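You operate a simulated robot arm through the tools that you are given. There is no shell and no other tool.

Carry out the task below with a simulated robot arm. There is one attempt and no reset: what you move stays moved.

JOB
Bring the chiller water on and set the flow to 70 l/min.
Fine: yellow return valve first, then the blue supply valve; shut the orange bypass.

The check looks at the end state, three seconds after you hand in, the way a careful person would. Anything else that was tipped, shoved, dropped, spilled or broken makes it a failure.

ROBOT AND FRAMES
A 7-joint arm with a two-finger parallel gripper, fixed in place. Base frame: the origin is on the floor under the middle of its stand, x ahead of it, y to its left, z up. Readings come in m, degrees, newtons and seconds.
With the tool pointing down near the work surface it reaches from about 0.1 to 0.56 m from the base axis. Its first joint turns from -66.0 to 66.0 degrees. Payload 1.57 kg.
The tool frame sits at the grasp point between the pads (the TCP): z along the fingers, y along the line on which they close. The tips reach 0.03 m beyond it. The gripper opens to 0.08 m. The fingers are 0.017 m wide and 0.012 m thick; the gripper's body (0.04 by 0.082 m) begins 0.08 m behind the TCP.
Orientation is that of the tool frame in the base frame, as a unit quaternion [x, y, z, w]. With the fingers straight down and closing along the base's y, the tool's x points along the base's -x, its y along +y and its z along -z.

CONTROLS
- The arm moves only by the tool apply_moves. Its argument "commands" is a list of rows, each a list of 7 numbers: the gripper command, from -1 (shut) to 1 (fully open), values between in proportion, then the shift along the tool's x, y, z in units of 500 mm (1.0 is 500 mm), then the turn, a rotation vector about the tool's x, y, z in units of 60 degrees (1.0 is 60 degrees). In form: [[claw, dx, dy, dz, ax, ay, az], ...]. A call has 1 to 20 rows; each row is the pose to reach, as a shift and turn from the pose commanded when the call began, along the tool's axes at that moment. A call with a number of a shift or a turn outside -1 to 1 is refused whole. Rows are played at 5 a second. More than 0.05 m and 8.6 degrees between two rows, or a gripper value outside its range, and nothing of the call is played. Where a pose cannot be reached the arm comes as near as it can. A force on the tool above 60 N (or 10 N above the force at the start of the call, whichever is more), or a blocked arm, ends the call early, and 0.2 s more pass. The fingers move at their own pace (about 0.072 m/s each) and stop on an object; they squeeze with about 24 N. The grip force told is the motor's: it shows also when the fingers shut on nothing. Time passes only in rows, and 0.2 s behind the last, so rows that repeat a pose let the fingers close. It gives the time, the measured TCP pose, the force on the tool (base axes), the opening and the grip force at its end, in the units of the frame above (readings bear some noise), with the torque about the TCP (base axes, N m) and any sound that the robot's microphone picked up, and new pictures: "pictures" is both (left out), scene, wrist or none.
- Cameras (640 x 400 px; columns grow to the right, rows downward): "scene" is fixed at [0.062, 0.4436, 1.4134]; the picture's right is [-0.67, -0.74, 0.00], its down [-0.50, 0.45, -0.75] and it looks along [0.55, -0.50, -0.67] (base axes); focal length 331 px, centre (320, 200). "wrist" rides on the gripper at [0.072, -0.007, -0.122] in the tool frame; the picture's right is [0.09, 1.00, 0.00], its down [-0.84, 0.08, -0.54] and it looks along [-0.54, 0.05, 0.84] (tool axes); focal length 238 px, centre (320, 200). There is no depth. A picture from a camera that has moved, and an enlarged one, comes with that camera's place and axes in the base frame and with its lens.
- zoom(camera, box): a new picture of the part [left, top, right, bottom] of that camera's present view, enlarged. It takes no simulated time.
- job_done(): hands the job in; it is judged then, once.

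Places have to be worked out from the pictures, the camera data and where the tool is seen. Open the gripper and draw the arm clear of the work before you hand the job in, unless the task says otherwise.

The tools are called after "Emit:" as name(argument=value, ...) on one line, values as JSON. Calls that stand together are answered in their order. apply_moves: Moves the arm, as the interface text tells. Its arguments: {"type":"object","properties":{"commands":{"type":"array","items":{"type":"array","items":{"type":"number"}}},"pictures":{"type":"string","enum":["both","scene","wrist","none"]}},"required":["commands"]} The other tools are called the same way: zoom (camera, box) takes an enlarged picture of a part of a camera's view; job_done () hands the job in.

At the start:

```text
clock: 0.0
eef_pos: [0.4351, -0.265, 1.062]
tool_rot: [0.0, 1.0, 0.0, 0.0]
contact_force: [-0.6, 0.9, -0.5]
moment: [-0.02, -0.04, -0.01]
width: 0.0801
finger_force: 0.1
```

scene: 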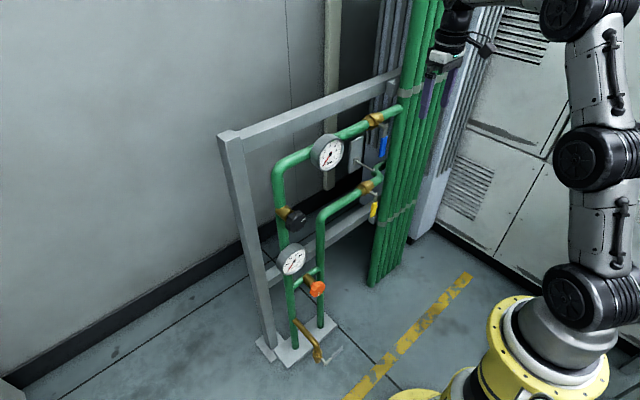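
wrist: 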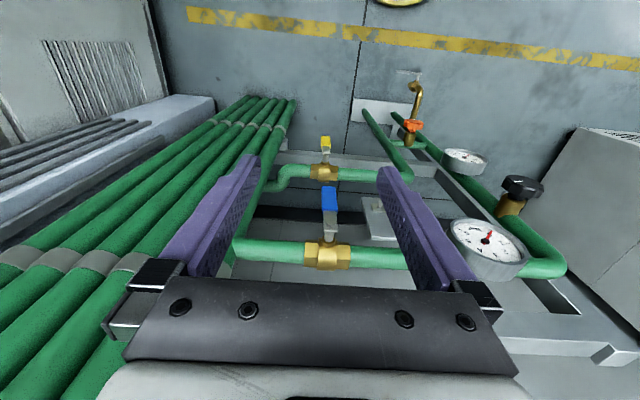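

I'll begin by looking closely at the valves, gauges and signs before moving anything.

Emit:
zoom(camera="scene", box=[250, 80, 430, 230])

Emit:
zoom(camera="scene", box=[240, 200, 380, 380])

Emit:
zoom(camera="wrist", box=[230, 70, 430, 280])

Emit:
zoom(camera="wrist", box=[340, 60, 580, 300])

```text
2.67 times, centred on (340, 155) of scene
camera zoom: at [0.062, 0.4436, 1.4134], right [-0.67, -0.74, 0.0], down [-0.5, 0.45, -0.75], along [0.55, -0.5, -0.67], focal length 883 px, centre (267, 320)
```

zoom: 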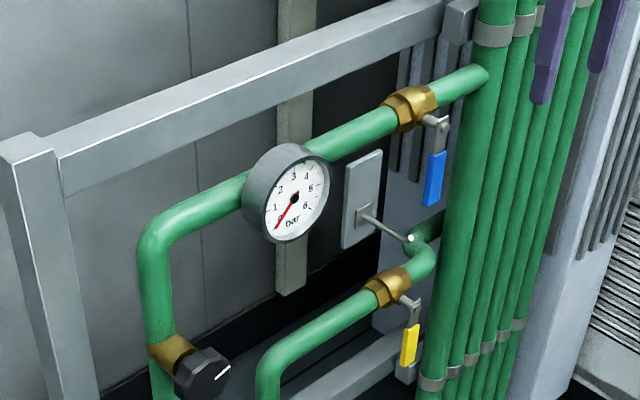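

```text
2.22 times, centred on (310, 290) of scene
camera zoom: at [0.062, 0.4436, 1.4134], right [-0.67, -0.74, 0.0], down [-0.5, 0.45, -0.75], along [0.55, -0.5, -0.67], focal length 736 px, centre (342, 0)
```

zoom: 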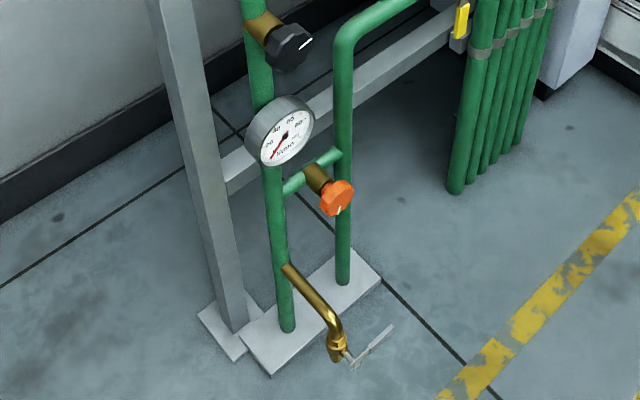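

```text
1.90 times, centred on (330, 175) of wrist
camera zoom: at [0.3641, -0.2714, 1.1818], right [-0.09, 1.0, 0.0], down [0.84, 0.08, 0.54], along [0.54, 0.05, -0.84], focal length 454 px, centre (301, 248)
```

zoom: 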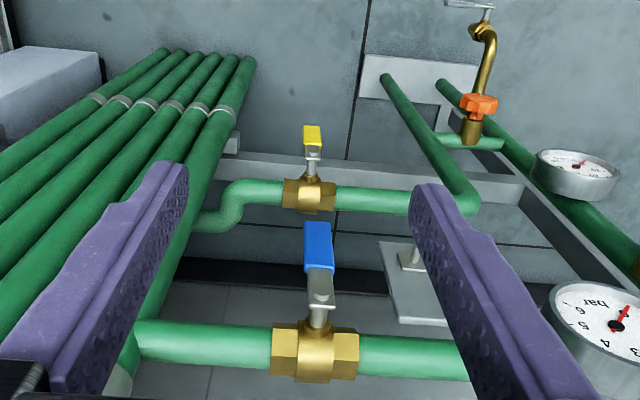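

```text
1.67 times, centred on (460, 180) of wrist
camera zoom: at [0.3641, -0.2714, 1.1818], right [-0.09, 1.0, 0.0], down [0.84, 0.08, 0.54], along [0.54, 0.05, -0.84], focal length 397 px, centre (87, 233)
```

zoom: 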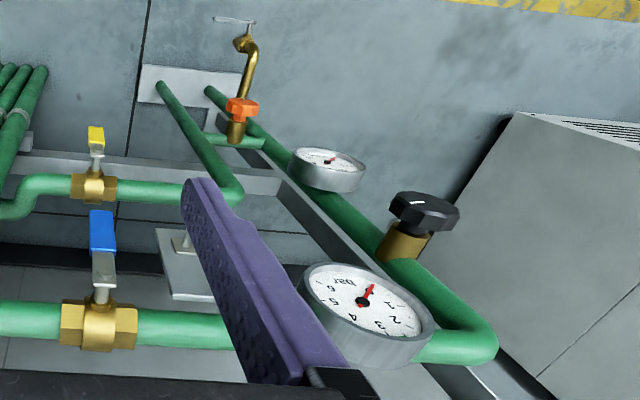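

The rack is ahead at x≈0.55–0.6: blue and yellow levers hang across their pipes (closed), the lower gauge reads l/min, and the black and orange knobs point toward the robot. I'll zoom tighter on each to read details and stops.

Emit:
zoom(camera="scene", box=[355, 100, 403, 165])

Emit:
zoom(camera="scene", box=[350, 170, 390, 225])

Emit:
zoom(camera="scene", box=[270, 235, 335, 305])

Emit:
zoom(camera="scene", box=[270, 125, 350, 240])

Emit:
zoom(camera="wrist", box=[290, 120, 370, 280])

Emit:
zoom(camera="wrist", box=[390, 60, 550, 230])

```text
6.15 times, centred on (379, 132) of scene
camera zoom: at [0.062, 0.4436, 1.4134], right [-0.67, -0.74, 0.0], down [-0.5, 0.45, -0.75], along [0.55, -0.5, -0.67], focal length 2038 px, centre (-43, 615)
```

zoom: 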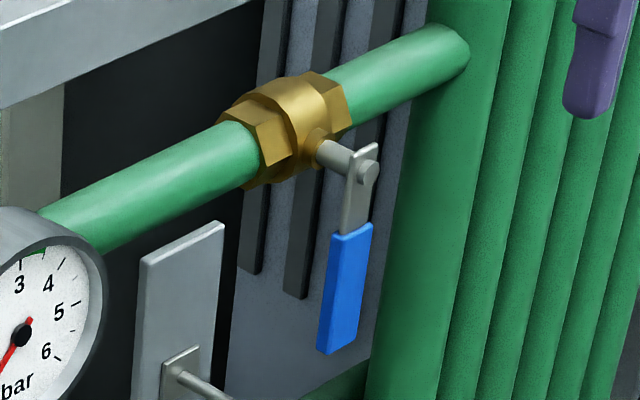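

```text
7.27 times, centred on (370, 198) of scene
camera zoom: at [0.062, 0.4436, 1.4134], right [-0.67, -0.74, 0.0], down [-0.5, 0.45, -0.75], along [0.55, -0.5, -0.67], focal length 2409 px, centre (-44, 218)
```

zoom: 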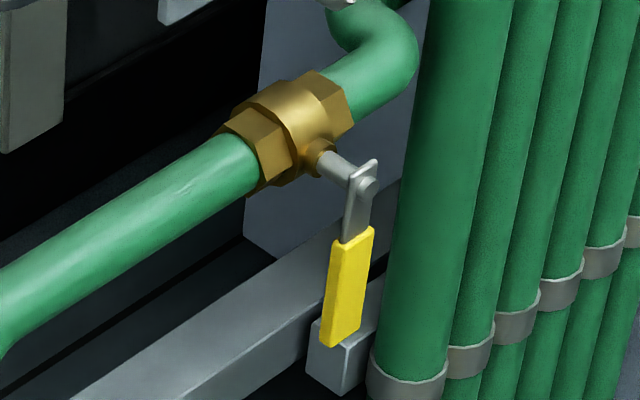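

```text
5.71 times, centred on (302, 270) of scene
camera zoom: at [0.062, 0.4436, 1.4134], right [-0.67, -0.74, 0.0], down [-0.5, 0.45, -0.75], along [0.55, -0.5, -0.67], focal length 1893 px, centre (420, -200)
```

zoom: 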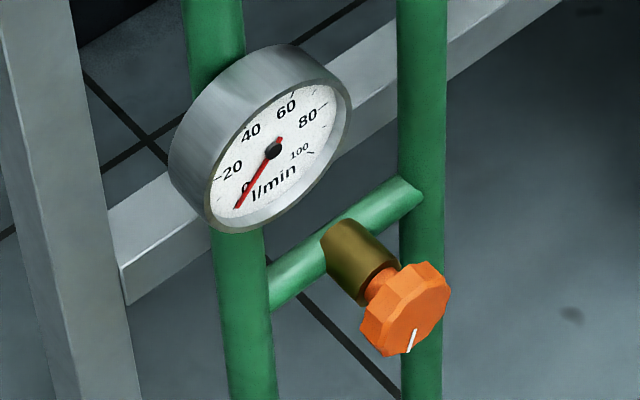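

```text
3.48 times, centred on (310, 182) of scene
camera zoom: at [0.062, 0.4436, 1.4134], right [-0.67, -0.74, 0.0], down [-0.5, 0.45, -0.75], along [0.55, -0.5, -0.67], focal length 1152 px, centre (355, 261)
```

zoom: 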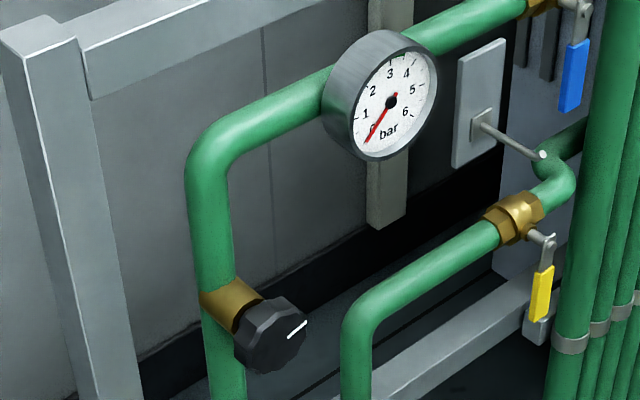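

```text
2.50 times, centred on (330, 200) of wrist
camera zoom: at [0.3641, -0.2714, 1.1818], right [-0.09, 1.0, 0.0], down [0.84, 0.08, 0.54], along [0.54, 0.05, -0.84], focal length 596 px, centre (295, 200)
```

zoom: 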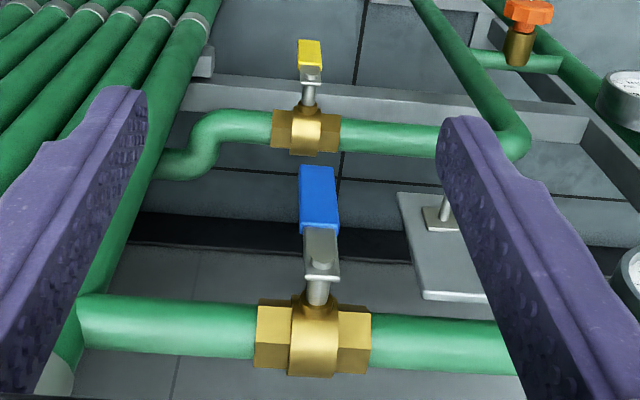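

```text
2.35 times, centred on (470, 145) of wrist
camera zoom: at [0.3641, -0.2714, 1.1818], right [-0.09, 1.0, 0.0], down [0.84, 0.08, 0.54], along [0.54, 0.05, -0.84], focal length 561 px, centre (-33, 329)
```

zoom: 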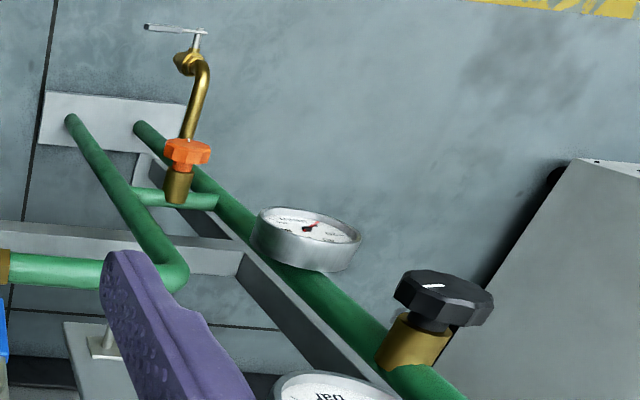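

The levers hang perpendicular to their pipes, both gauges read 0, and the knobs face −x. By triangulation I get: blue valve (0.588,−0.242,0.957) with its lever hanging to z≈0.85 at x≈0.548, yellow valve (0.584,−0.242,0.72), black knob (0.537,0.093,0.818), orange knob (0.536,0.025,0.445). I'll tilt the tool toward +x, first by 45°, while backing off a little.

Emit:
apply_moves(commands=[[0, 0.01, 0, 0, 0, -0.125, 0], [0, 0.02, 0, 0, 0, -0.25, 0], [0, 0.04, 0, 0, 0, -0.375, 0], [0, 0.06, 0, 0, 0, -0.5, 0], [0, 0.08, 0, 0, 0, -0.625, 0], [0, 0.1, 0, 0, 0, -0.75, 0], [0, 0.1, 0, 0, 0, -0.75, 0]])

```text
clock: 1.6
eef_pos: [0.3842, -0.2635, 1.0616]
tool_rot: [0.001, 0.924, 0.0, 0.383]
contact_force: [0.1, -0.6, 0.9]
moment: [-0.01, 0.01, 0.04]
width: 0.0399
finger_force: 0.1
camera wrist: at [0.2485, -0.2715, 1.0952], right [-0.06, 1.0, -0.07], down [0.21, 0.08, 0.98], along [0.98, 0.05, -0.21], focal length 238 px, centre (320, 200)
```

scene: 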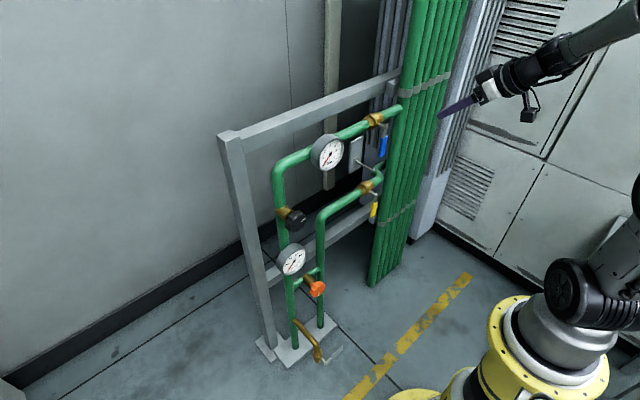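
wrist: 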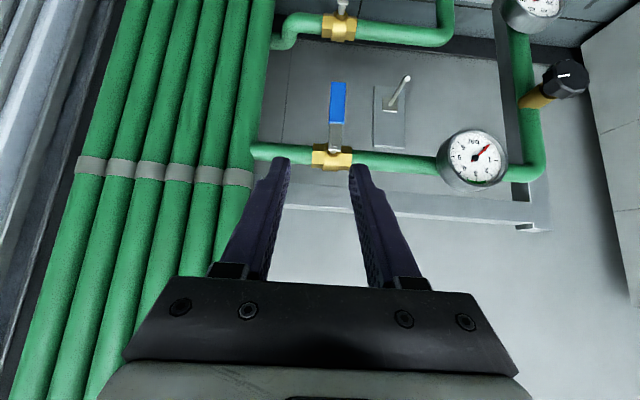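

The tilt went well, and the second view confirms the lever's y≈−0.24. I'll tilt the last 45° so the tool points at the rack and lower it a little.

Emit:
apply_moves(commands=[[0, 0.022, 0.0075, 0.03, 0, -0.125, 0], [0, 0.044, 0.015, 0.06, 0, -0.25, 0], [0, 0.066, 0.0225, 0.09, 0, -0.375, 0], [0, 0.089, 0.03, 0.119, 0, -0.5, 0], [0, 0.111, 0.0375, 0.148, 0, -0.625, 0], [0, 0.133, 0.045, 0.178, 0, -0.75, 0], [0, 0.133, 0.045, 0.178, 0, -0.75, 0]])

```text
clock: 3.2
eef_pos: [0.4019, -0.2418, 0.9513]
tool_rot: [0.0, 0.706, -0.001, 0.708]
contact_force: [0.2, -0.2, -0.1]
moment: [-0.02, 0.02, 0.0]
width: 0.0399
finger_force: 0.0
camera wrist: at [0.2801, -0.2491, 0.8779], right [0.0, 1.0, -0.09], down [-0.54, 0.08, 0.84], along [0.84, 0.05, 0.54], focal length 238 px, centre (320, 200)
```

scene: 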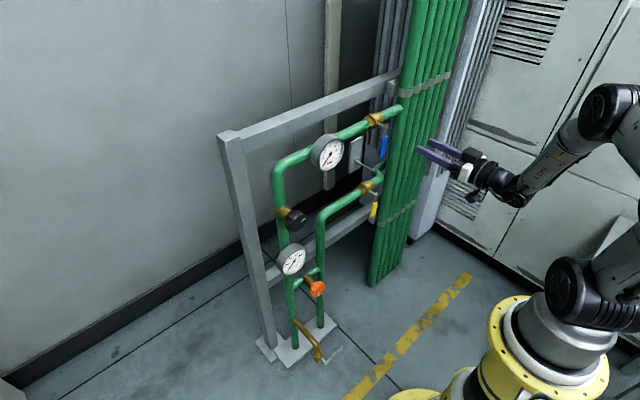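
wrist: 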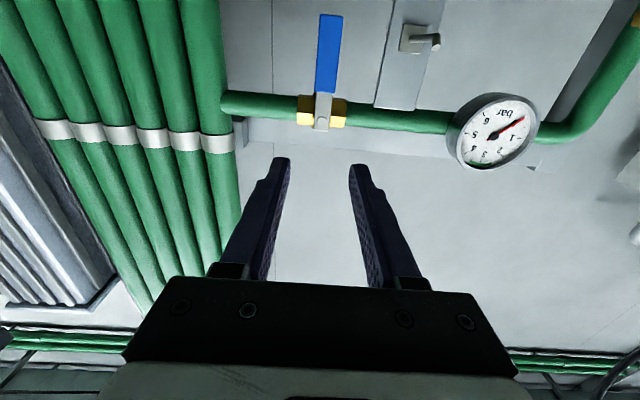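

The tool now points level at the rack; from this view the blue lever pivots at about (0.545,−0.242,0.945) and hangs to z≈0.853. I'll descend in front of the yellow lever, keeping well back from the rack.

Emit:
apply_moves(commands=[[0, 0.08, 0, 0, 0, 0, 0], [0, 0.16, 0, 0, 0, 0, 0], [0, 0.24, 0, 0, 0, 0, 0], [0, 0.32, 0, 0, 0, 0, 0], [0, 0.4, 0, 0, 0, 0, 0], [0, 0.48, 0, 0, 0, 0, 0], [0, 0.56, 0, 0, 0, 0, 0], [0, 0.64, 0, 0, 0, 0, 0], [0, 0.64, 0, 0, 0, 0, 0]])

```text
clock: 5.2
eef_pos: [0.4005, -0.2428, 0.6317]
tool_rot: [0.0, 0.707, 0.0, 0.707]
contact_force: [-0.2, -0.1, 0.5]
moment: [-0.02, -0.01, -0.01]
width: 0.0399
finger_force: 0.2
camera wrist: at [0.2799, -0.2491, 0.5582], right [0.0, 1.0, -0.09], down [-0.54, 0.08, 0.84], along [0.84, 0.05, 0.54], focal length 238 px, centre (320, 200)
```

scene: 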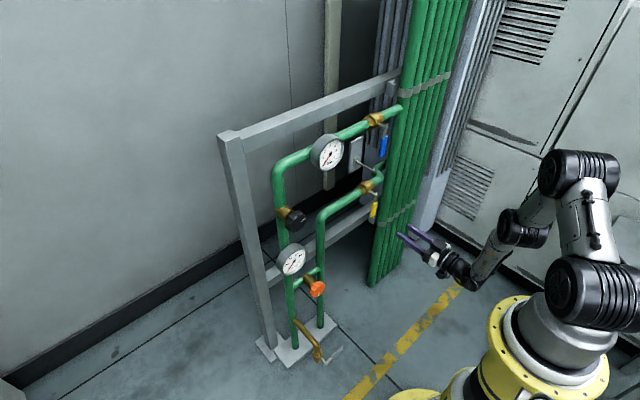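
wrist: 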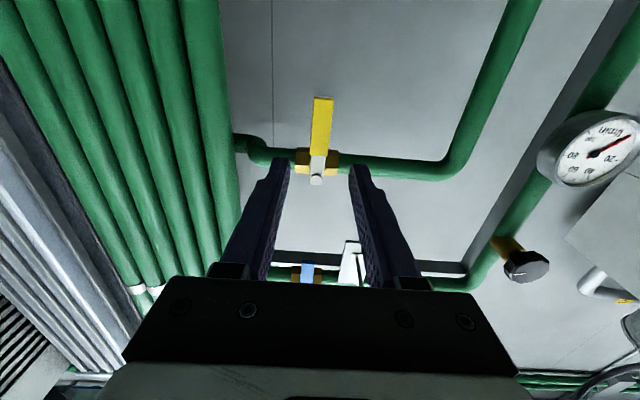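

The yellow lever is at y≈−0.242, with its pivot at z≈0.697 and its lower end at z≈0.603, right in front of the open fingers. I'll advance so the pads straddle the sleeve at TCP x≈0.525.

Emit:
apply_moves(commands=[[0, 0, 0.002, 0.07, 0, 0, 0], [0, 0, 0.002, 0.14, 0, 0, 0], [0, 0, 0.002, 0.19, 0, 0, 0], [0, 0, 0.002, 0.22, 0, 0, 0], [0, 0, 0.002, 0.25, 0, 0, 0], [0, 0, 0.002, 0.25, 0, 0, 0]])

Emit:
zoom(camera="scene", box=[345, 160, 425, 250])

```text
clock: 6.6
eef_pos: [0.5263, -0.2401, 0.6303]
tool_rot: [0.0, 0.707, 0.0, 0.707]
contact_force: [0.0, -0.3, -0.5]
moment: [-0.01, 0.0, 0.02]
width: 0.0399
finger_force: 0.0
camera wrist: at [0.4048, -0.2479, 0.5581], right [0.0, 1.0, -0.09], down [-0.54, 0.08, 0.84], along [0.84, 0.05, 0.54], focal length 238 px, centre (320, 200)
```

scene: 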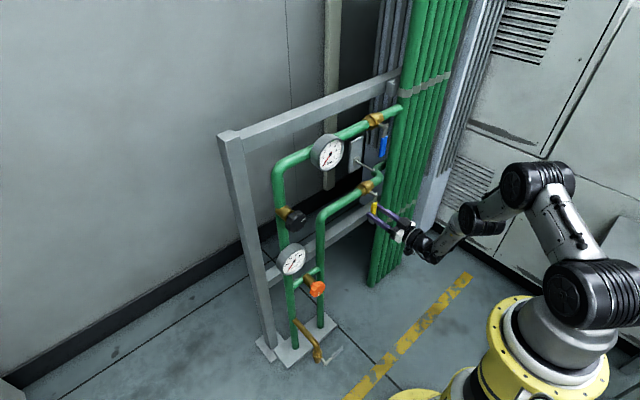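
wrist: 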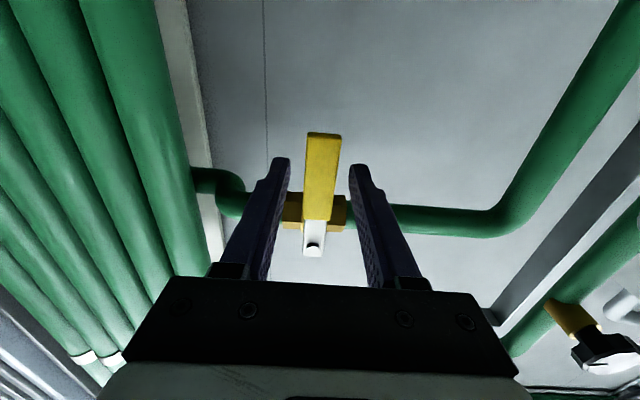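

```text
4.44 times, centred on (385, 205) of scene
camera zoom: at [0.062, 0.4436, 1.4134], right [-0.67, -0.74, 0.0], down [-0.5, 0.45, -0.75], along [0.55, -0.5, -0.67], focal length 1472 px, centre (31, 178)
```

zoom: 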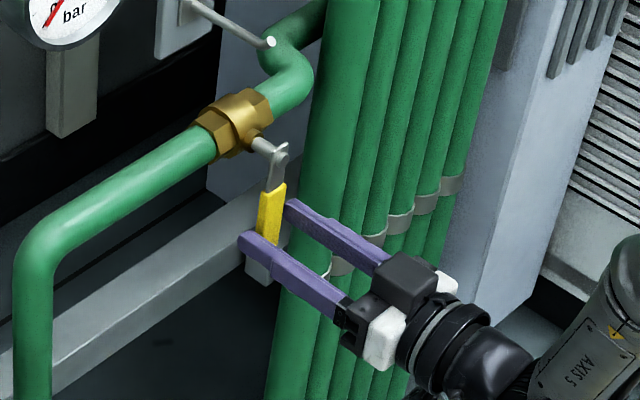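

The fingers straddle the yellow sleeve with no contact force. I'll narrow the gap into a loose cage and test gently toward −y (anticlockwise as seen from the robot, the usual opening direction) by about 6°.

Emit:
apply_moves(commands=[[-0.4, 0, 0, 0, 0, 0, 0], [-0.4, 0, 0, 0, 0, 0, 0], [-0.4, 0, -0.0065, 0, 0, 0, -0.05], [-0.4, -0.0007, -0.013, 0, 0, 0, -0.1], [-0.4, -0.0007, -0.013, 0, 0, 0, -0.1]])

Emit:
zoom(camera="wrist", box=[240, 110, 400, 270])

```text
clock: 7.8
eef_pos: [0.5266, -0.2468, 0.6314]
tool_rot: [-0.036, 0.706, -0.038, 0.706]
contact_force: [-0.3, 1.9, 0.4]
moment: [0.04, 0.02, 0.02]
width: 0.025
finger_force: 0.4
camera wrist: at [0.4047, -0.262, 0.5596], right [0.0, 0.98, -0.2], down [-0.54, 0.16, 0.82], along [0.84, 0.11, 0.53], focal length 238 px, centre (320, 200)
```

scene: 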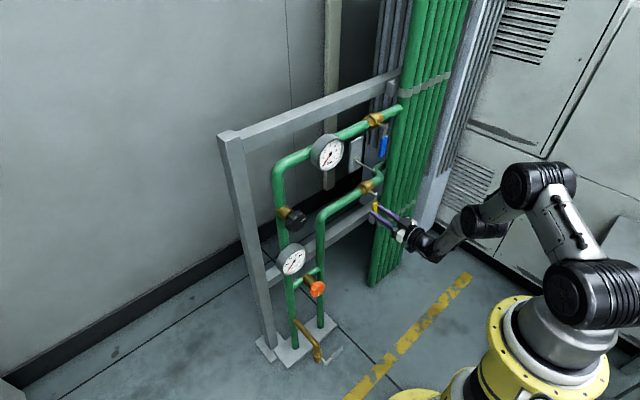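
wrist: 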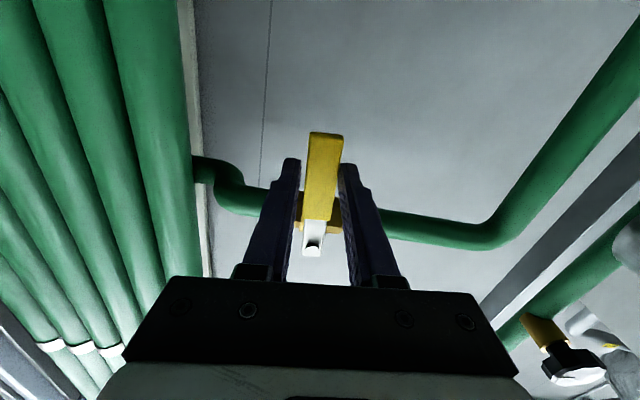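

```text
2.50 times, centred on (320, 190) of wrist
camera zoom: at [0.4047, -0.262, 0.5596], right [0.0, 0.98, -0.2], down [-0.54, 0.16, 0.82], along [0.84, 0.11, 0.53], focal length 596 px, centre (320, 225)
```

zoom: 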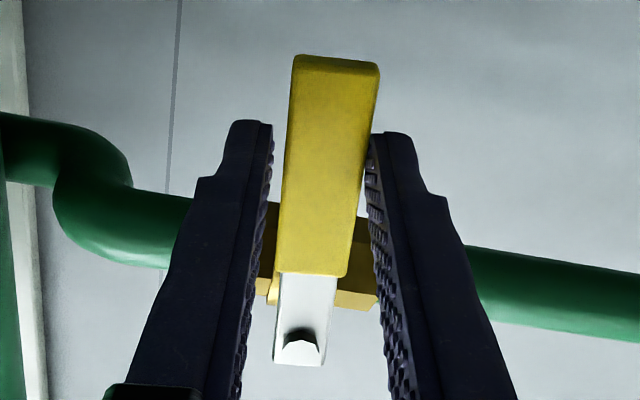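

The lever followed the tool (it keeps the same angle in the tilted wrist view) with only ~2 N, so −y is the opening direction. I'll continue the arc around the pivot by another 42°.

Emit:
apply_moves(commands=[[-0.4, -0.00068, -0.01296, 0, 0, 0, -0.1], [-0.4, -0.00271, -0.02578, 0, 0, 0, -0.2], [-0.4, -0.00607, -0.03832, 0, 0, 0, -0.3], [-0.4, -0.01072, -0.05044, 0, 0, 0, -0.4], [-0.4, -0.01661, -0.062, 0, 0, 0, -0.5], [-0.4, -0.02368, -0.07289, 0, 0, 0, -0.6], [-0.4, -0.03185, -0.08297, 0, 0, 0, -0.7], [-0.4, -0.03185, -0.08297, 0, 0, 0, -0.7]])

Emit:
zoom(camera="scene", box=[345, 160, 425, 250])

```text
clock: 8.8
eef_pos: [0.5678, -0.3382, 0.6361]
tool_rot: [-0.186, 0.683, -0.131, 0.694]
contact_force: [-15.9, 22.7, 9.8]
moment: [-0.19, -0.11, -0.02]
width: 0.009
finger_force: 0.1
out of reach, approached as far as the arm can: row 1, 2, 3, 4
stopped in row 4: the force on the tool passed its limit at 89 N (the readings are from after the stop); the commanded pose is now the measured one
camera wrist: at [0.4512, -0.3864, 0.5731], right [-0.07, 0.85, -0.52], down [-0.57, 0.39, 0.72], along [0.82, 0.35, 0.46], focal length 238 px, centre (320, 200)
```

scene: 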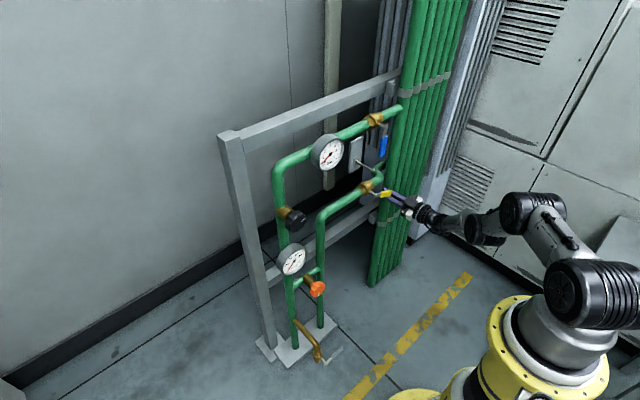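
wrist: 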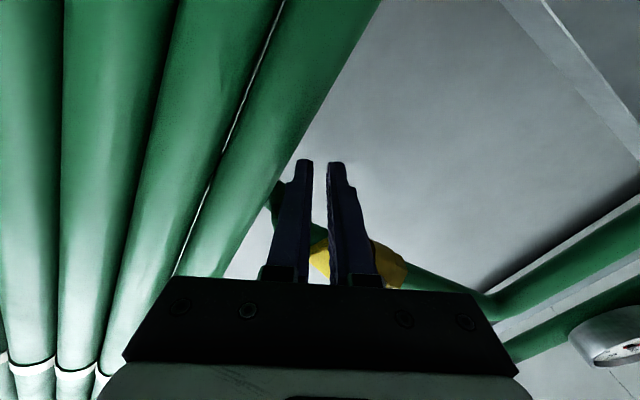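

```text
4.44 times, centred on (385, 205) of scene
camera zoom: at [0.0615, 0.4442, 1.4133], right [-0.67, -0.74, 0.0], down [-0.5, 0.45, -0.75], along [0.55, -0.5, -0.67], focal length 1472 px, centre (31, 178)
```

zoom: 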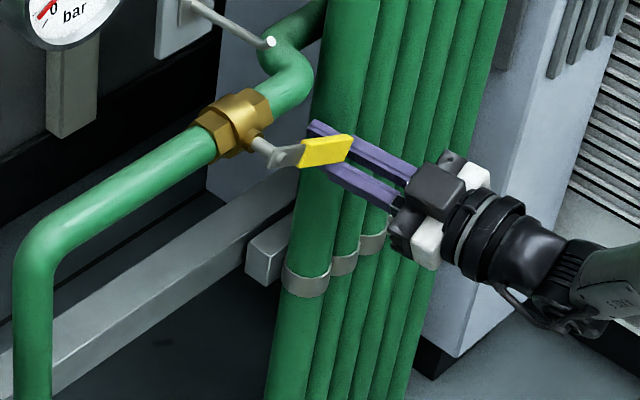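

The arm reported rows out of reach (the tool roll ran into a limit) and swung off course: the TCP is now at (0.568,−0.338,0.636) with the tips against the bundle pipe, and the lever was carried to roughly 67°. I'll back straight out along the tool axis with no roll, then check that nothing is damaged.

Emit:
apply_moves(commands=[[-0.4, 0, 0, -0.03, 0, 0, 0], [-0.4, 0, 0, -0.06, 0, 0, 0], [-0.4, 0, 0, -0.1, 0, 0, 0], [-0.4, 0, 0, -0.16, 0, 0, 0], [-0.4, 0, 0, -0.22, 0, 0, 0], [-0.4, 0, 0, -0.28, 0, 0, 0], [-0.4, 0, 0, -0.28, 0, 0, 0]])

Emit:
zoom(camera="scene", box=[345, 160, 425, 250])

```text
clock: 10.4
eef_pos: [0.4414, -0.3885, 0.6416]
tool_rot: [-0.181, 0.685, -0.125, 0.694]
contact_force: [0.9, -0.1, -0.3]
moment: [0.04, 0.0, -0.03]
width: 0.0243
finger_force: 0.0
out of reach, approached as far as the arm can: row 1, 2, 3, 4, 5, 6, 7
camera wrist: at [0.3234, -0.4358, 0.5784], right [-0.07, 0.86, -0.5], down [-0.57, 0.38, 0.73], along [0.82, 0.34, 0.46], focal length 238 px, centre (320, 200)
```

scene: 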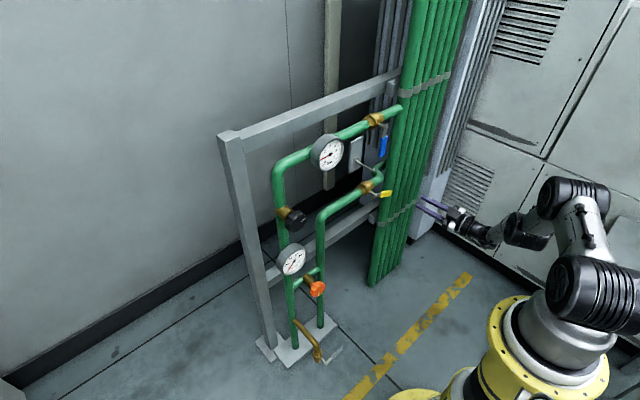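
wrist: 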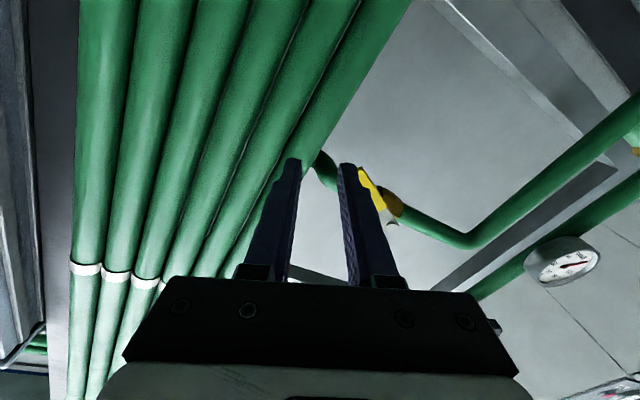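

```text
4.44 times, centred on (385, 205) of scene
camera zoom: at [0.062, 0.4436, 1.4134], right [-0.67, -0.74, 0.0], down [-0.5, 0.45, -0.75], along [0.55, -0.5, -0.67], focal length 1472 px, centre (31, 178)
```

zoom: 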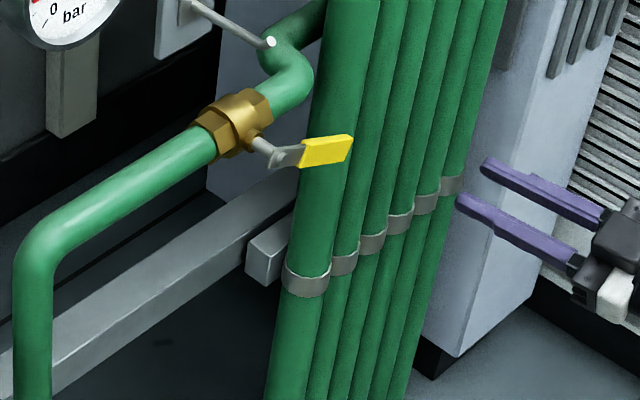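

The lever stayed at about two-thirds of its travel and nothing looks damaged; the arm is clear but still up against its limit with the rolled orientation. I'll undo the roll and return to the level, un-rolled pose in front of the yellow valve.

Emit:
apply_moves(commands=[[-0.4, -0.0172, 0.0422, -0.0105, 0.019, 0.004, 0.108], [-0.4, -0.0343, 0.0843, -0.0209, 0.0375, 0.0075, 0.2165], [-0.4, -0.0515, 0.1265, -0.0314, 0.056, 0.011, 0.325], [-0.4, -0.0686, 0.1686, -0.0418, 0.075, 0.015, 0.433], [-0.4, -0.0686, 0.1686, -0.0418, 0.075, 0.015, 0.433]])

Emit:
zoom(camera="scene", box=[270, 125, 400, 285])

```text
clock: 11.6
eef_pos: [0.4134, -0.2992, 0.6339]
tool_rot: [0.004, 0.707, -0.003, 0.707]
contact_force: [0.3, 0.4, 0.0]
moment: [0.01, 0.01, 0.0]
width: 0.0241
finger_force: 0.0
camera wrist: at [0.2927, -0.3054, 0.5614], right [0.01, 1.0, -0.09], down [-0.54, 0.08, 0.84], along [0.84, 0.04, 0.54], focal length 238 px, centre (320, 200)
```

scene: 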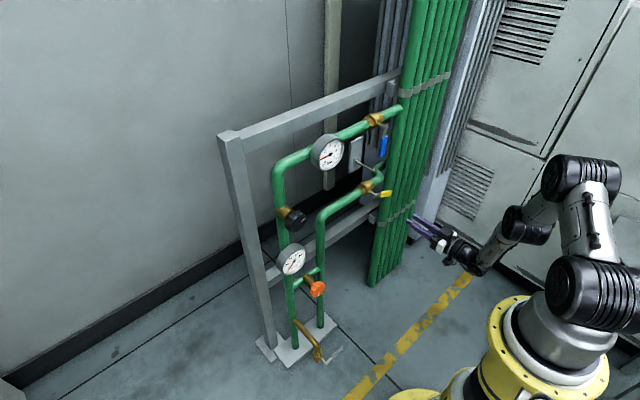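
wrist: 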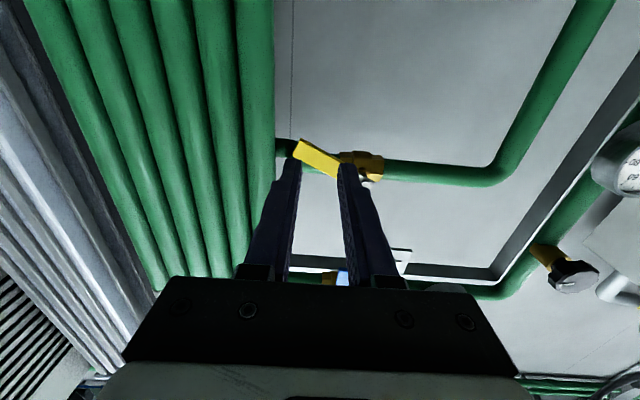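

```text
2.50 times, centred on (335, 205) of scene
camera zoom: at [0.062, 0.4437, 1.4134], right [-0.67, -0.74, 0.0], down [-0.5, 0.45, -0.75], along [0.55, -0.5, -0.67], focal length 828 px, centre (282, 188)
```

zoom: 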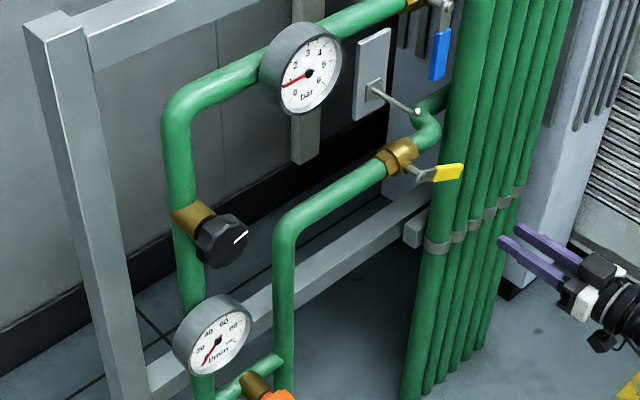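

The pressure gauge now shows about 1 bar, and the yellow lever sits ≈70° open with its tip near (0.545,−0.325,0.662). I'll close the fingers, slide them in under the lever at y≈−0.305, and afterwards lift it the rest of the way without rolling the tool.

Emit:
apply_moves(commands=[[-1, 0.004, -0.012, 0.06, 0, 0, 0], [-1, 0.004, -0.012, 0.12, 0, 0, 0], [-1, 0.004, -0.012, 0.17, 0, 0, 0], [-1, 0.004, -0.012, 0.205, 0, 0, 0], [-1, 0.004, -0.012, 0.226, 0, 0, 0], [-1, 0.004, -0.012, 0.226, 0, 0, 0]])

Emit:
zoom(camera="scene", box=[345, 160, 425, 250])

```text
clock: 13.0
eef_pos: [0.5268, -0.3077, 0.6329]
tool_rot: [0.004, 0.707, -0.004, 0.707]
contact_force: [0.5, -0.7, 0.0]
moment: [-0.04, 0.01, 0.0]
width: 0.0001
finger_force: 21.6
camera wrist: at [0.4056, -0.3134, 0.5591], right [0.01, 1.0, -0.09], down [-0.54, 0.08, 0.84], along [0.84, 0.04, 0.54], focal length 238 px, centre (320, 200)
```

scene: 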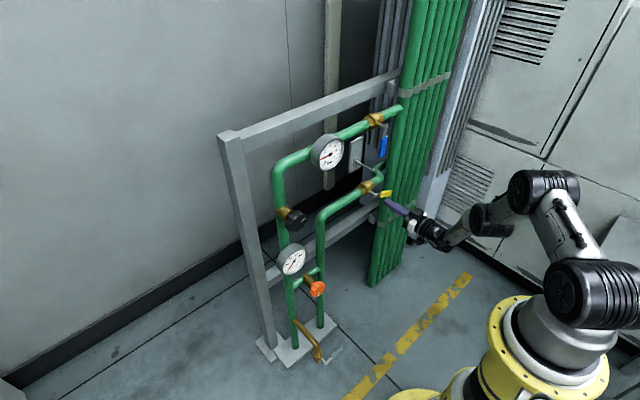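
wrist: 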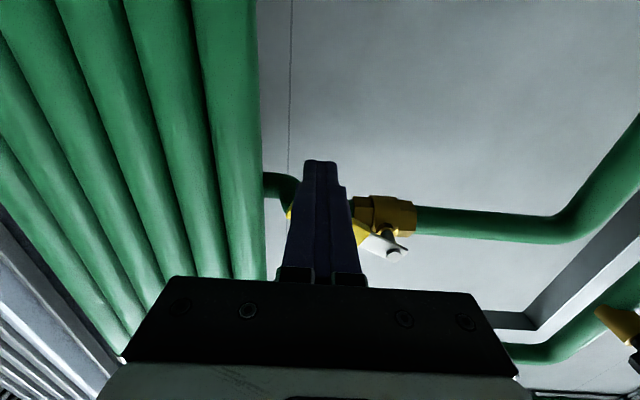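

```text
4.44 times, centred on (385, 205) of scene
camera zoom: at [0.062, 0.4436, 1.4134], right [-0.67, -0.74, 0.0], down [-0.5, 0.45, -0.75], along [0.55, -0.5, -0.67], focal length 1472 px, centre (31, 178)
```

zoom: 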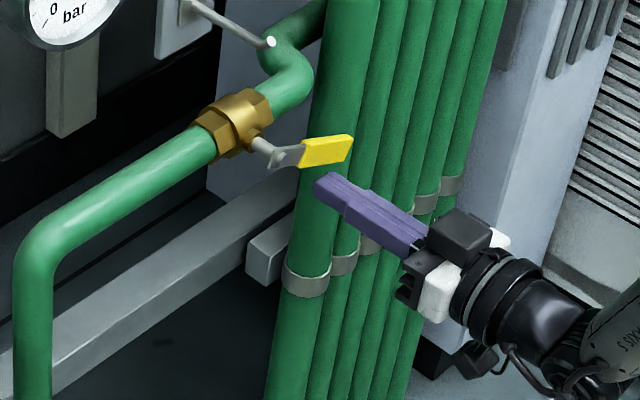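

The closed fingers sit just below the lever. I'll raise them slowly to lift it toward horizontal, watching the force.

Emit:
apply_moves(commands=[[-1, -0.02, 0, 0, 0, 0, 0], [-1, -0.035, 0, 0, 0, 0, 0], [-1, -0.047, 0, 0, 0, 0, 0], [-1, -0.059, 0, 0, 0, 0, 0], [-1, -0.071, 0, 0, 0, 0, 0], [-1, -0.08, 0, 0, 0, 0, 0], [-1, -0.08, 0, 0, 0, 0, 0]])

Emit:
zoom(camera="scene", box=[345, 160, 425, 250])

```text
clock: 14.6
eef_pos: [0.5273, -0.3077, 0.6734]
tool_rot: [0.003, 0.707, -0.004, 0.708]
contact_force: [-0.1, -0.2, 0.8]
moment: [0.0, 0.01, 0.01]
width: 0.0002
finger_force: 21.3
camera wrist: at [0.4057, -0.3131, 0.5992], right [0.01, 1.0, -0.09], down [-0.54, 0.08, 0.84], along [0.84, 0.04, 0.54], focal length 238 px, centre (320, 200)
```

scene: 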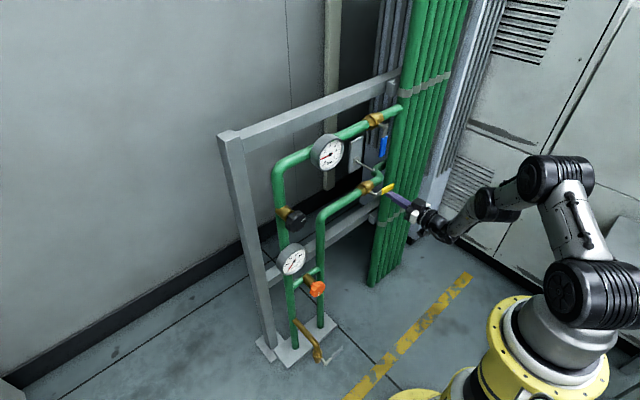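
wrist: 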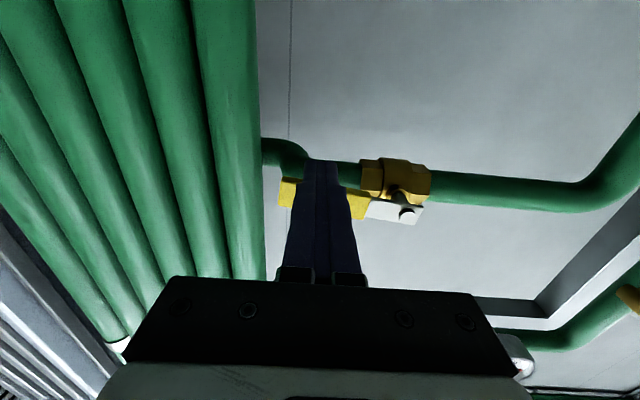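

```text
4.44 times, centred on (385, 205) of scene
camera zoom: at [0.062, 0.4436, 1.4134], right [-0.67, -0.74, 0.0], down [-0.5, 0.45, -0.75], along [0.55, -0.5, -0.67], focal length 1472 px, centre (31, 178)
```

zoom: 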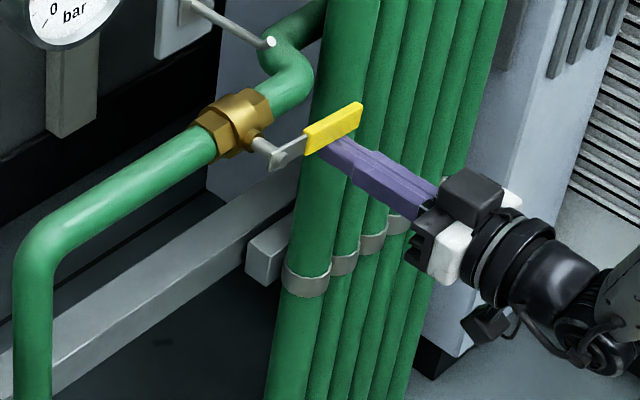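

The yellow lever is now nearly parallel to the pipe with little force. I'll push a few more millimetres to seat it on its stop.

Emit:
apply_moves(commands=[[-1, -0.004, 0, 0, 0, 0, 0], [-1, -0.008, 0, 0, 0, 0, 0], [-1, -0.012, 0, 0, 0, 0, 0], [-1, -0.012, 0, 0, 0, 0, 0]], pictures="wrist")

Emit:
zoom(camera="scene", box=[345, 160, 425, 250])

Emit:
zoom(camera="scene", box=[295, 120, 365, 185])

```text
clock: 15.6
eef_pos: [0.5272, -0.3079, 0.6788]
tool_rot: [0.003, 0.707, -0.005, 0.708]
contact_force: [-0.4, 0.3, -1.0]
moment: [0.01, -0.03, -0.01]
width: 0.0
finger_force: 21.5
camera wrist: at [0.4055, -0.3133, 0.605], right [0.01, 1.0, -0.09], down [-0.54, 0.08, 0.84], along [0.84, 0.04, 0.54], focal length 238 px, centre (320, 200)
```

wrist: 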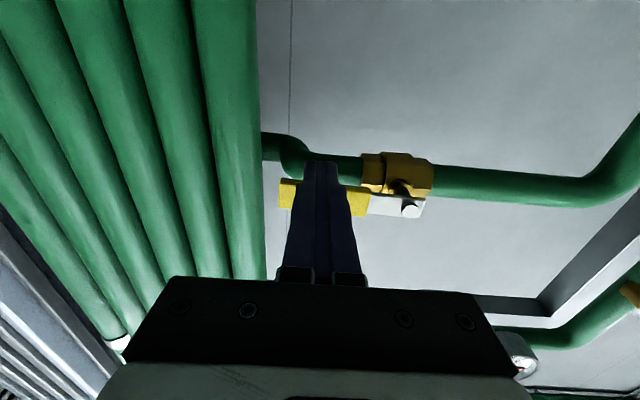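

```text
4.44 times, centred on (385, 205) of scene
camera zoom: at [0.062, 0.4436, 1.4134], right [-0.67, -0.74, 0.0], down [-0.5, 0.45, -0.75], along [0.55, -0.5, -0.67], focal length 1472 px, centre (31, 178)
```

zoom: 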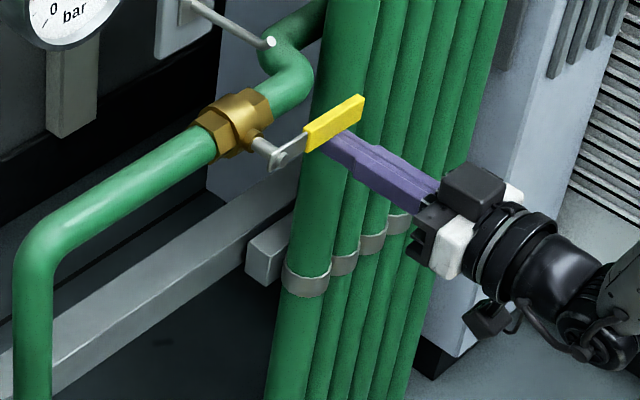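

```text
6.15 times, centred on (330, 152) of scene
camera zoom: at [0.062, 0.4436, 1.4134], right [-0.67, -0.74, 0.0], down [-0.5, 0.45, -0.75], along [0.55, -0.5, -0.67], focal length 2038 px, centre (258, 492)
```

zoom: 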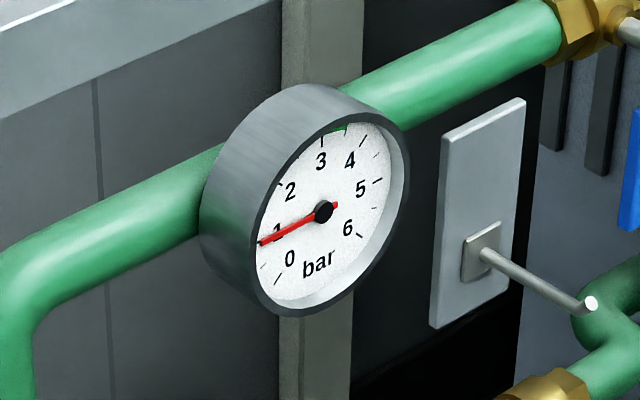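

The yellow lever looks parallel to its pipe and the pressure gauge reads 1 bar, but no stop force shows yet. I'll nudge it 2 mm more to feel for the stop.

Emit:
apply_moves(commands=[[-1, -0.004, 0, 0, 0, 0, 0], [-1, -0.004, 0, 0, 0, 0, 0]], pictures="none")

Emit:
zoom(camera="wrist", box=[240, 110, 450, 250])

Emit:
zoom(camera="scene", box=[355, 170, 400, 205])

```text
clock: 16.2
eef_pos: [0.5276, -0.3072, 0.6806]
tool_rot: [0.003, 0.707, -0.004, 0.707]
contact_force: [-1.0, 0.7, -1.1]
moment: [-0.01, 0.03, -0.02]
width: 0.0
finger_force: 21.4
```

```text
2.86 times, centred on (345, 180) of wrist
camera zoom: at [0.4053, -0.3133, 0.607], right [0.01, 1.0, -0.09], down [-0.54, 0.08, 0.84], along [0.84, 0.04, 0.54], focal length 681 px, centre (249, 257)
```

zoom: 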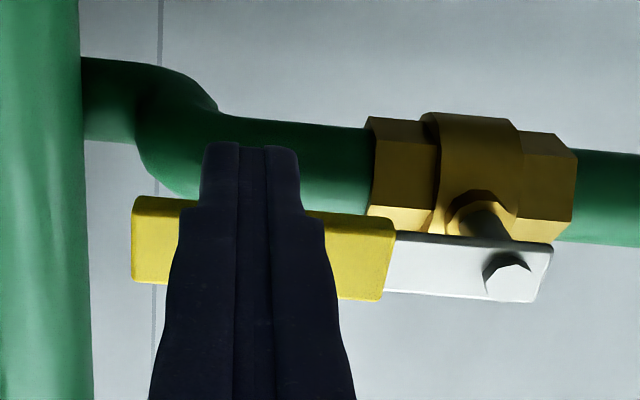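

```text
11.43 times, centred on (378, 188) of scene
camera zoom: at [0.062, 0.4436, 1.4135], right [-0.67, -0.74, 0.0], down [-0.5, 0.45, -0.75], along [0.55, -0.5, -0.67], focal length 3785 px, centre (-337, 343)
```

zoom: 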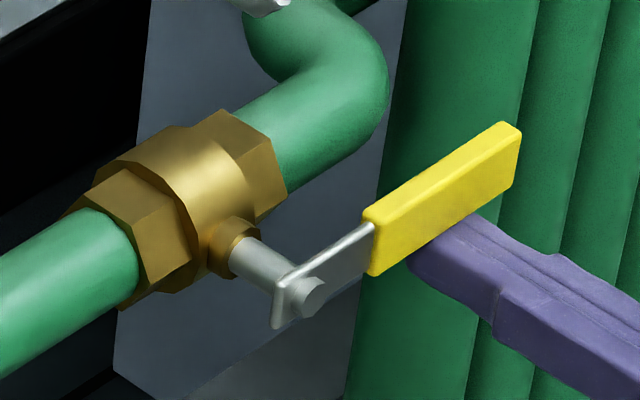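

The sleeve measures level (z≈0.691 at both ends), so the yellow return valve is open. I'll drop clear, back out, and rise to the +y side of the blue lever, staying away from the rod on the wall plate at about (0.506,−0.158,0.866).

Emit:
apply_moves(commands=[[-1, 0.012, 0, 0, 0, 0, 0], [-1, 0.02, 0, -0.06, 0, 0, 0], [-1, 0.02, 0, -0.14, 0, 0, 0], [-1, 0.02, 0, -0.2, 0, 0, 0], [-1, 0.02, 0, -0.25, 0, 0, 0], [-1, -0.06, 0.04, -0.25, 0, 0, 0], [-1, -0.14, 0.08, -0.25, 0, 0, 0], [-1, -0.22, 0.12, -0.25, 0, 0, 0], [-1, -0.3, 0.16, -0.25, 0, 0, 0], [-1, -0.36, 0.196, -0.25, 0, 0, 0], [-1, -0.4, 0.196, -0.25, 0, 0, 0], [-1, -0.4, 0.196, -0.25, 0, 0, 0]])

Emit:
zoom(camera="scene", box=[345, 90, 445, 215])

```text
clock: 18.8
eef_pos: [0.4034, -0.207, 0.8812]
tool_rot: [0.004, 0.707, -0.005, 0.707]
contact_force: [0.7, 0.3, -0.2]
moment: [0.01, 0.01, -0.02]
width: 0.0
finger_force: 21.2
camera wrist: at [0.2818, -0.2139, 0.8076], right [0.01, 1.0, -0.09], down [-0.54, 0.08, 0.84], along [0.84, 0.04, 0.54], focal length 238 px, centre (320, 200)
```

scene: 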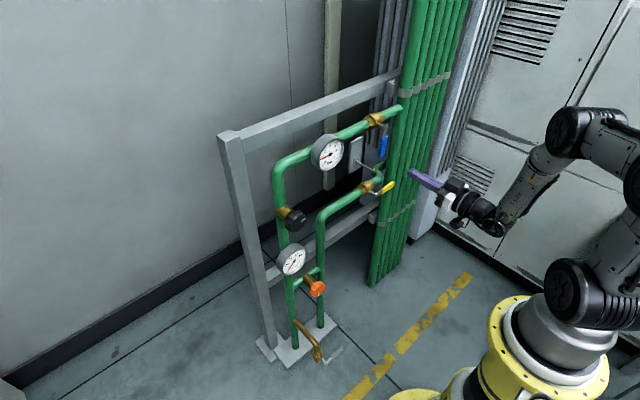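
wrist: 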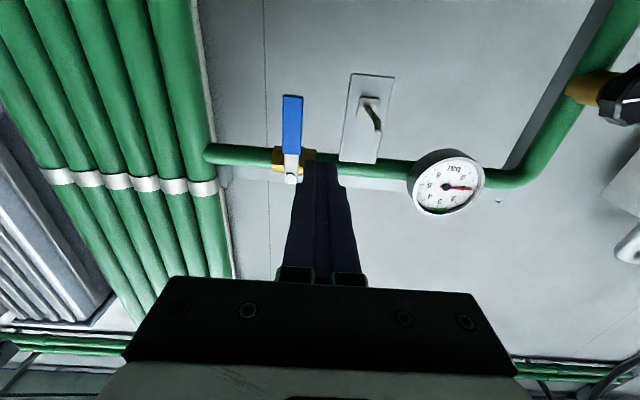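

```text
3.20 times, centred on (395, 152) of scene
camera zoom: at [0.062, 0.4437, 1.4134], right [-0.67, -0.74, 0.0], down [-0.5, 0.45, -0.75], along [0.55, -0.5, -0.67], focal length 1060 px, centre (80, 352)
```

zoom: 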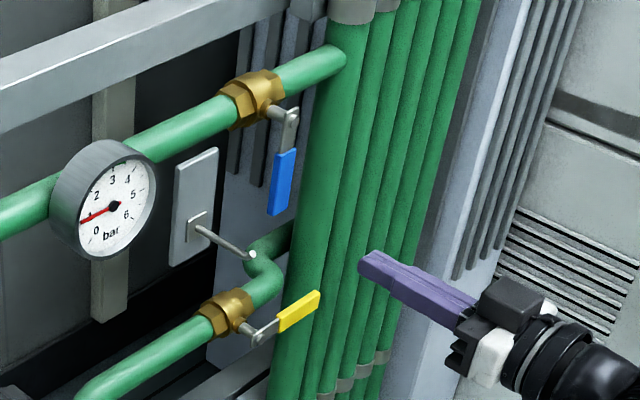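

The blue lever pivots at z≈0.946, y≈−0.241, and the rod tip is 5 cm to the +y side. I'll advance straight in beside the blue lever.

Emit:
apply_moves(commands=[[-1, 0, 0, 0.07, 0, 0, 0], [-1, 0, 0, 0.14, 0, 0, 0], [-1, 0, 0, 0.19, 0, 0, 0], [-1, 0, 0, 0.225, 0, 0, 0], [-1, 0, 0, 0.247, 0, 0, 0], [-1, 0, 0, 0.247, 0, 0, 0]], pictures="wrist")

Emit:
zoom(camera="scene", box=[345, 90, 445, 215])

```text
clock: 20.2
eef_pos: [0.5261, -0.2092, 0.8814]
tool_rot: [0.004, 0.707, -0.004, 0.707]
contact_force: [0.5, 0.3, -0.2]
moment: [-0.01, -0.01, 0.03]
width: 0.0
finger_force: 21.4
camera wrist: at [0.4054, -0.2151, 0.8073], right [0.01, 1.0, -0.09], down [-0.54, 0.08, 0.84], along [0.84, 0.04, 0.54], focal length 238 px, centre (320, 200)
```

wrist: 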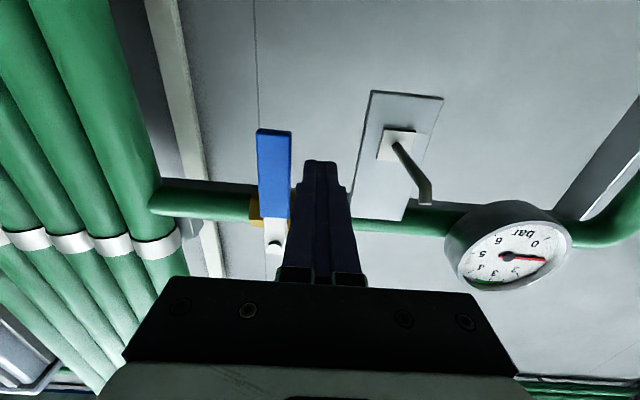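

```text
3.20 times, centred on (395, 152) of scene
camera zoom: at [0.062, 0.4436, 1.4134], right [-0.67, -0.74, 0.0], down [-0.5, 0.45, -0.75], along [0.55, -0.5, -0.67], focal length 1060 px, centre (80, 352)
```

zoom: 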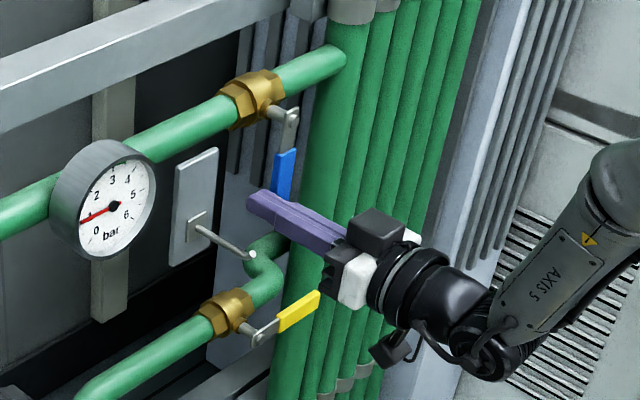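

The closed fingers are beside the blue sleeve on its +y side, clear of the rod. I'll push along an arc toward −y without rolling the tool, first to about 45°.

Emit:
apply_moves(commands=[[-1, 0.0008, -0.0216, 0, 0, 0, 0], [-1, 0.005, -0.037, 0, 0, 0, 0], [-1, 0.0084, -0.0532, 0, 0, 0, 0], [-1, 0.0084, -0.07, 0, 0, 0, 0], [-1, 0.0076, -0.0876, 0, 0, 0, 0], [-1, 0.003, -0.105, 0, 0, 0, 0], [-1, -0.0032, -0.1226, 0, 0, 0, 0], [-1, -0.0032, -0.1226, 0, 0, 0, 0]], pictures="wrist")

Emit:
zoom(camera="scene", box=[345, 90, 445, 215])

```text
clock: 22.0
eef_pos: [0.5253, -0.2716, 0.8814]
tool_rot: [0.004, 0.707, -0.005, 0.708]
contact_force: [-0.1, 0.3, 0.6]
moment: [-0.01, -0.01, 0.0]
width: 0.0
finger_force: 21.2
camera wrist: at [0.4046, -0.2768, 0.8092], right [0.01, 1.0, -0.09], down [-0.54, 0.09, 0.84], along [0.84, 0.04, 0.54], focal length 238 px, centre (320, 200)
```

wrist: 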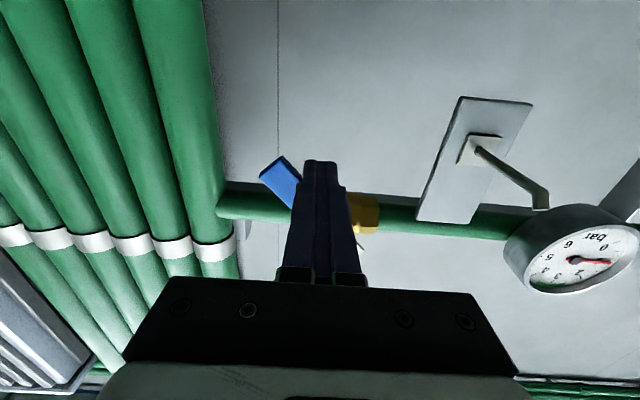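

```text
3.20 times, centred on (395, 152) of scene
camera zoom: at [0.062, 0.4436, 1.4134], right [-0.67, -0.74, 0.0], down [-0.5, 0.45, -0.75], along [0.55, -0.5, -0.67], focal length 1060 px, centre (80, 352)
```

zoom: 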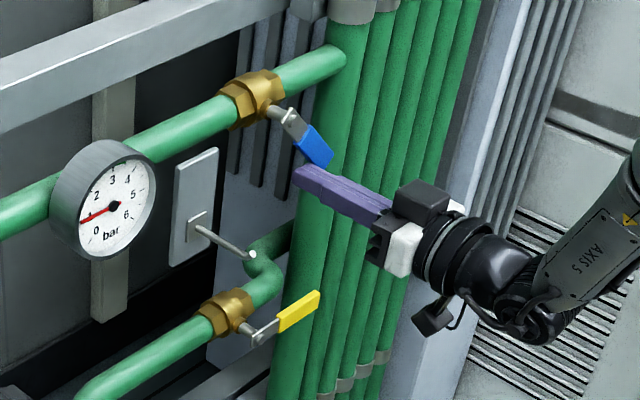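

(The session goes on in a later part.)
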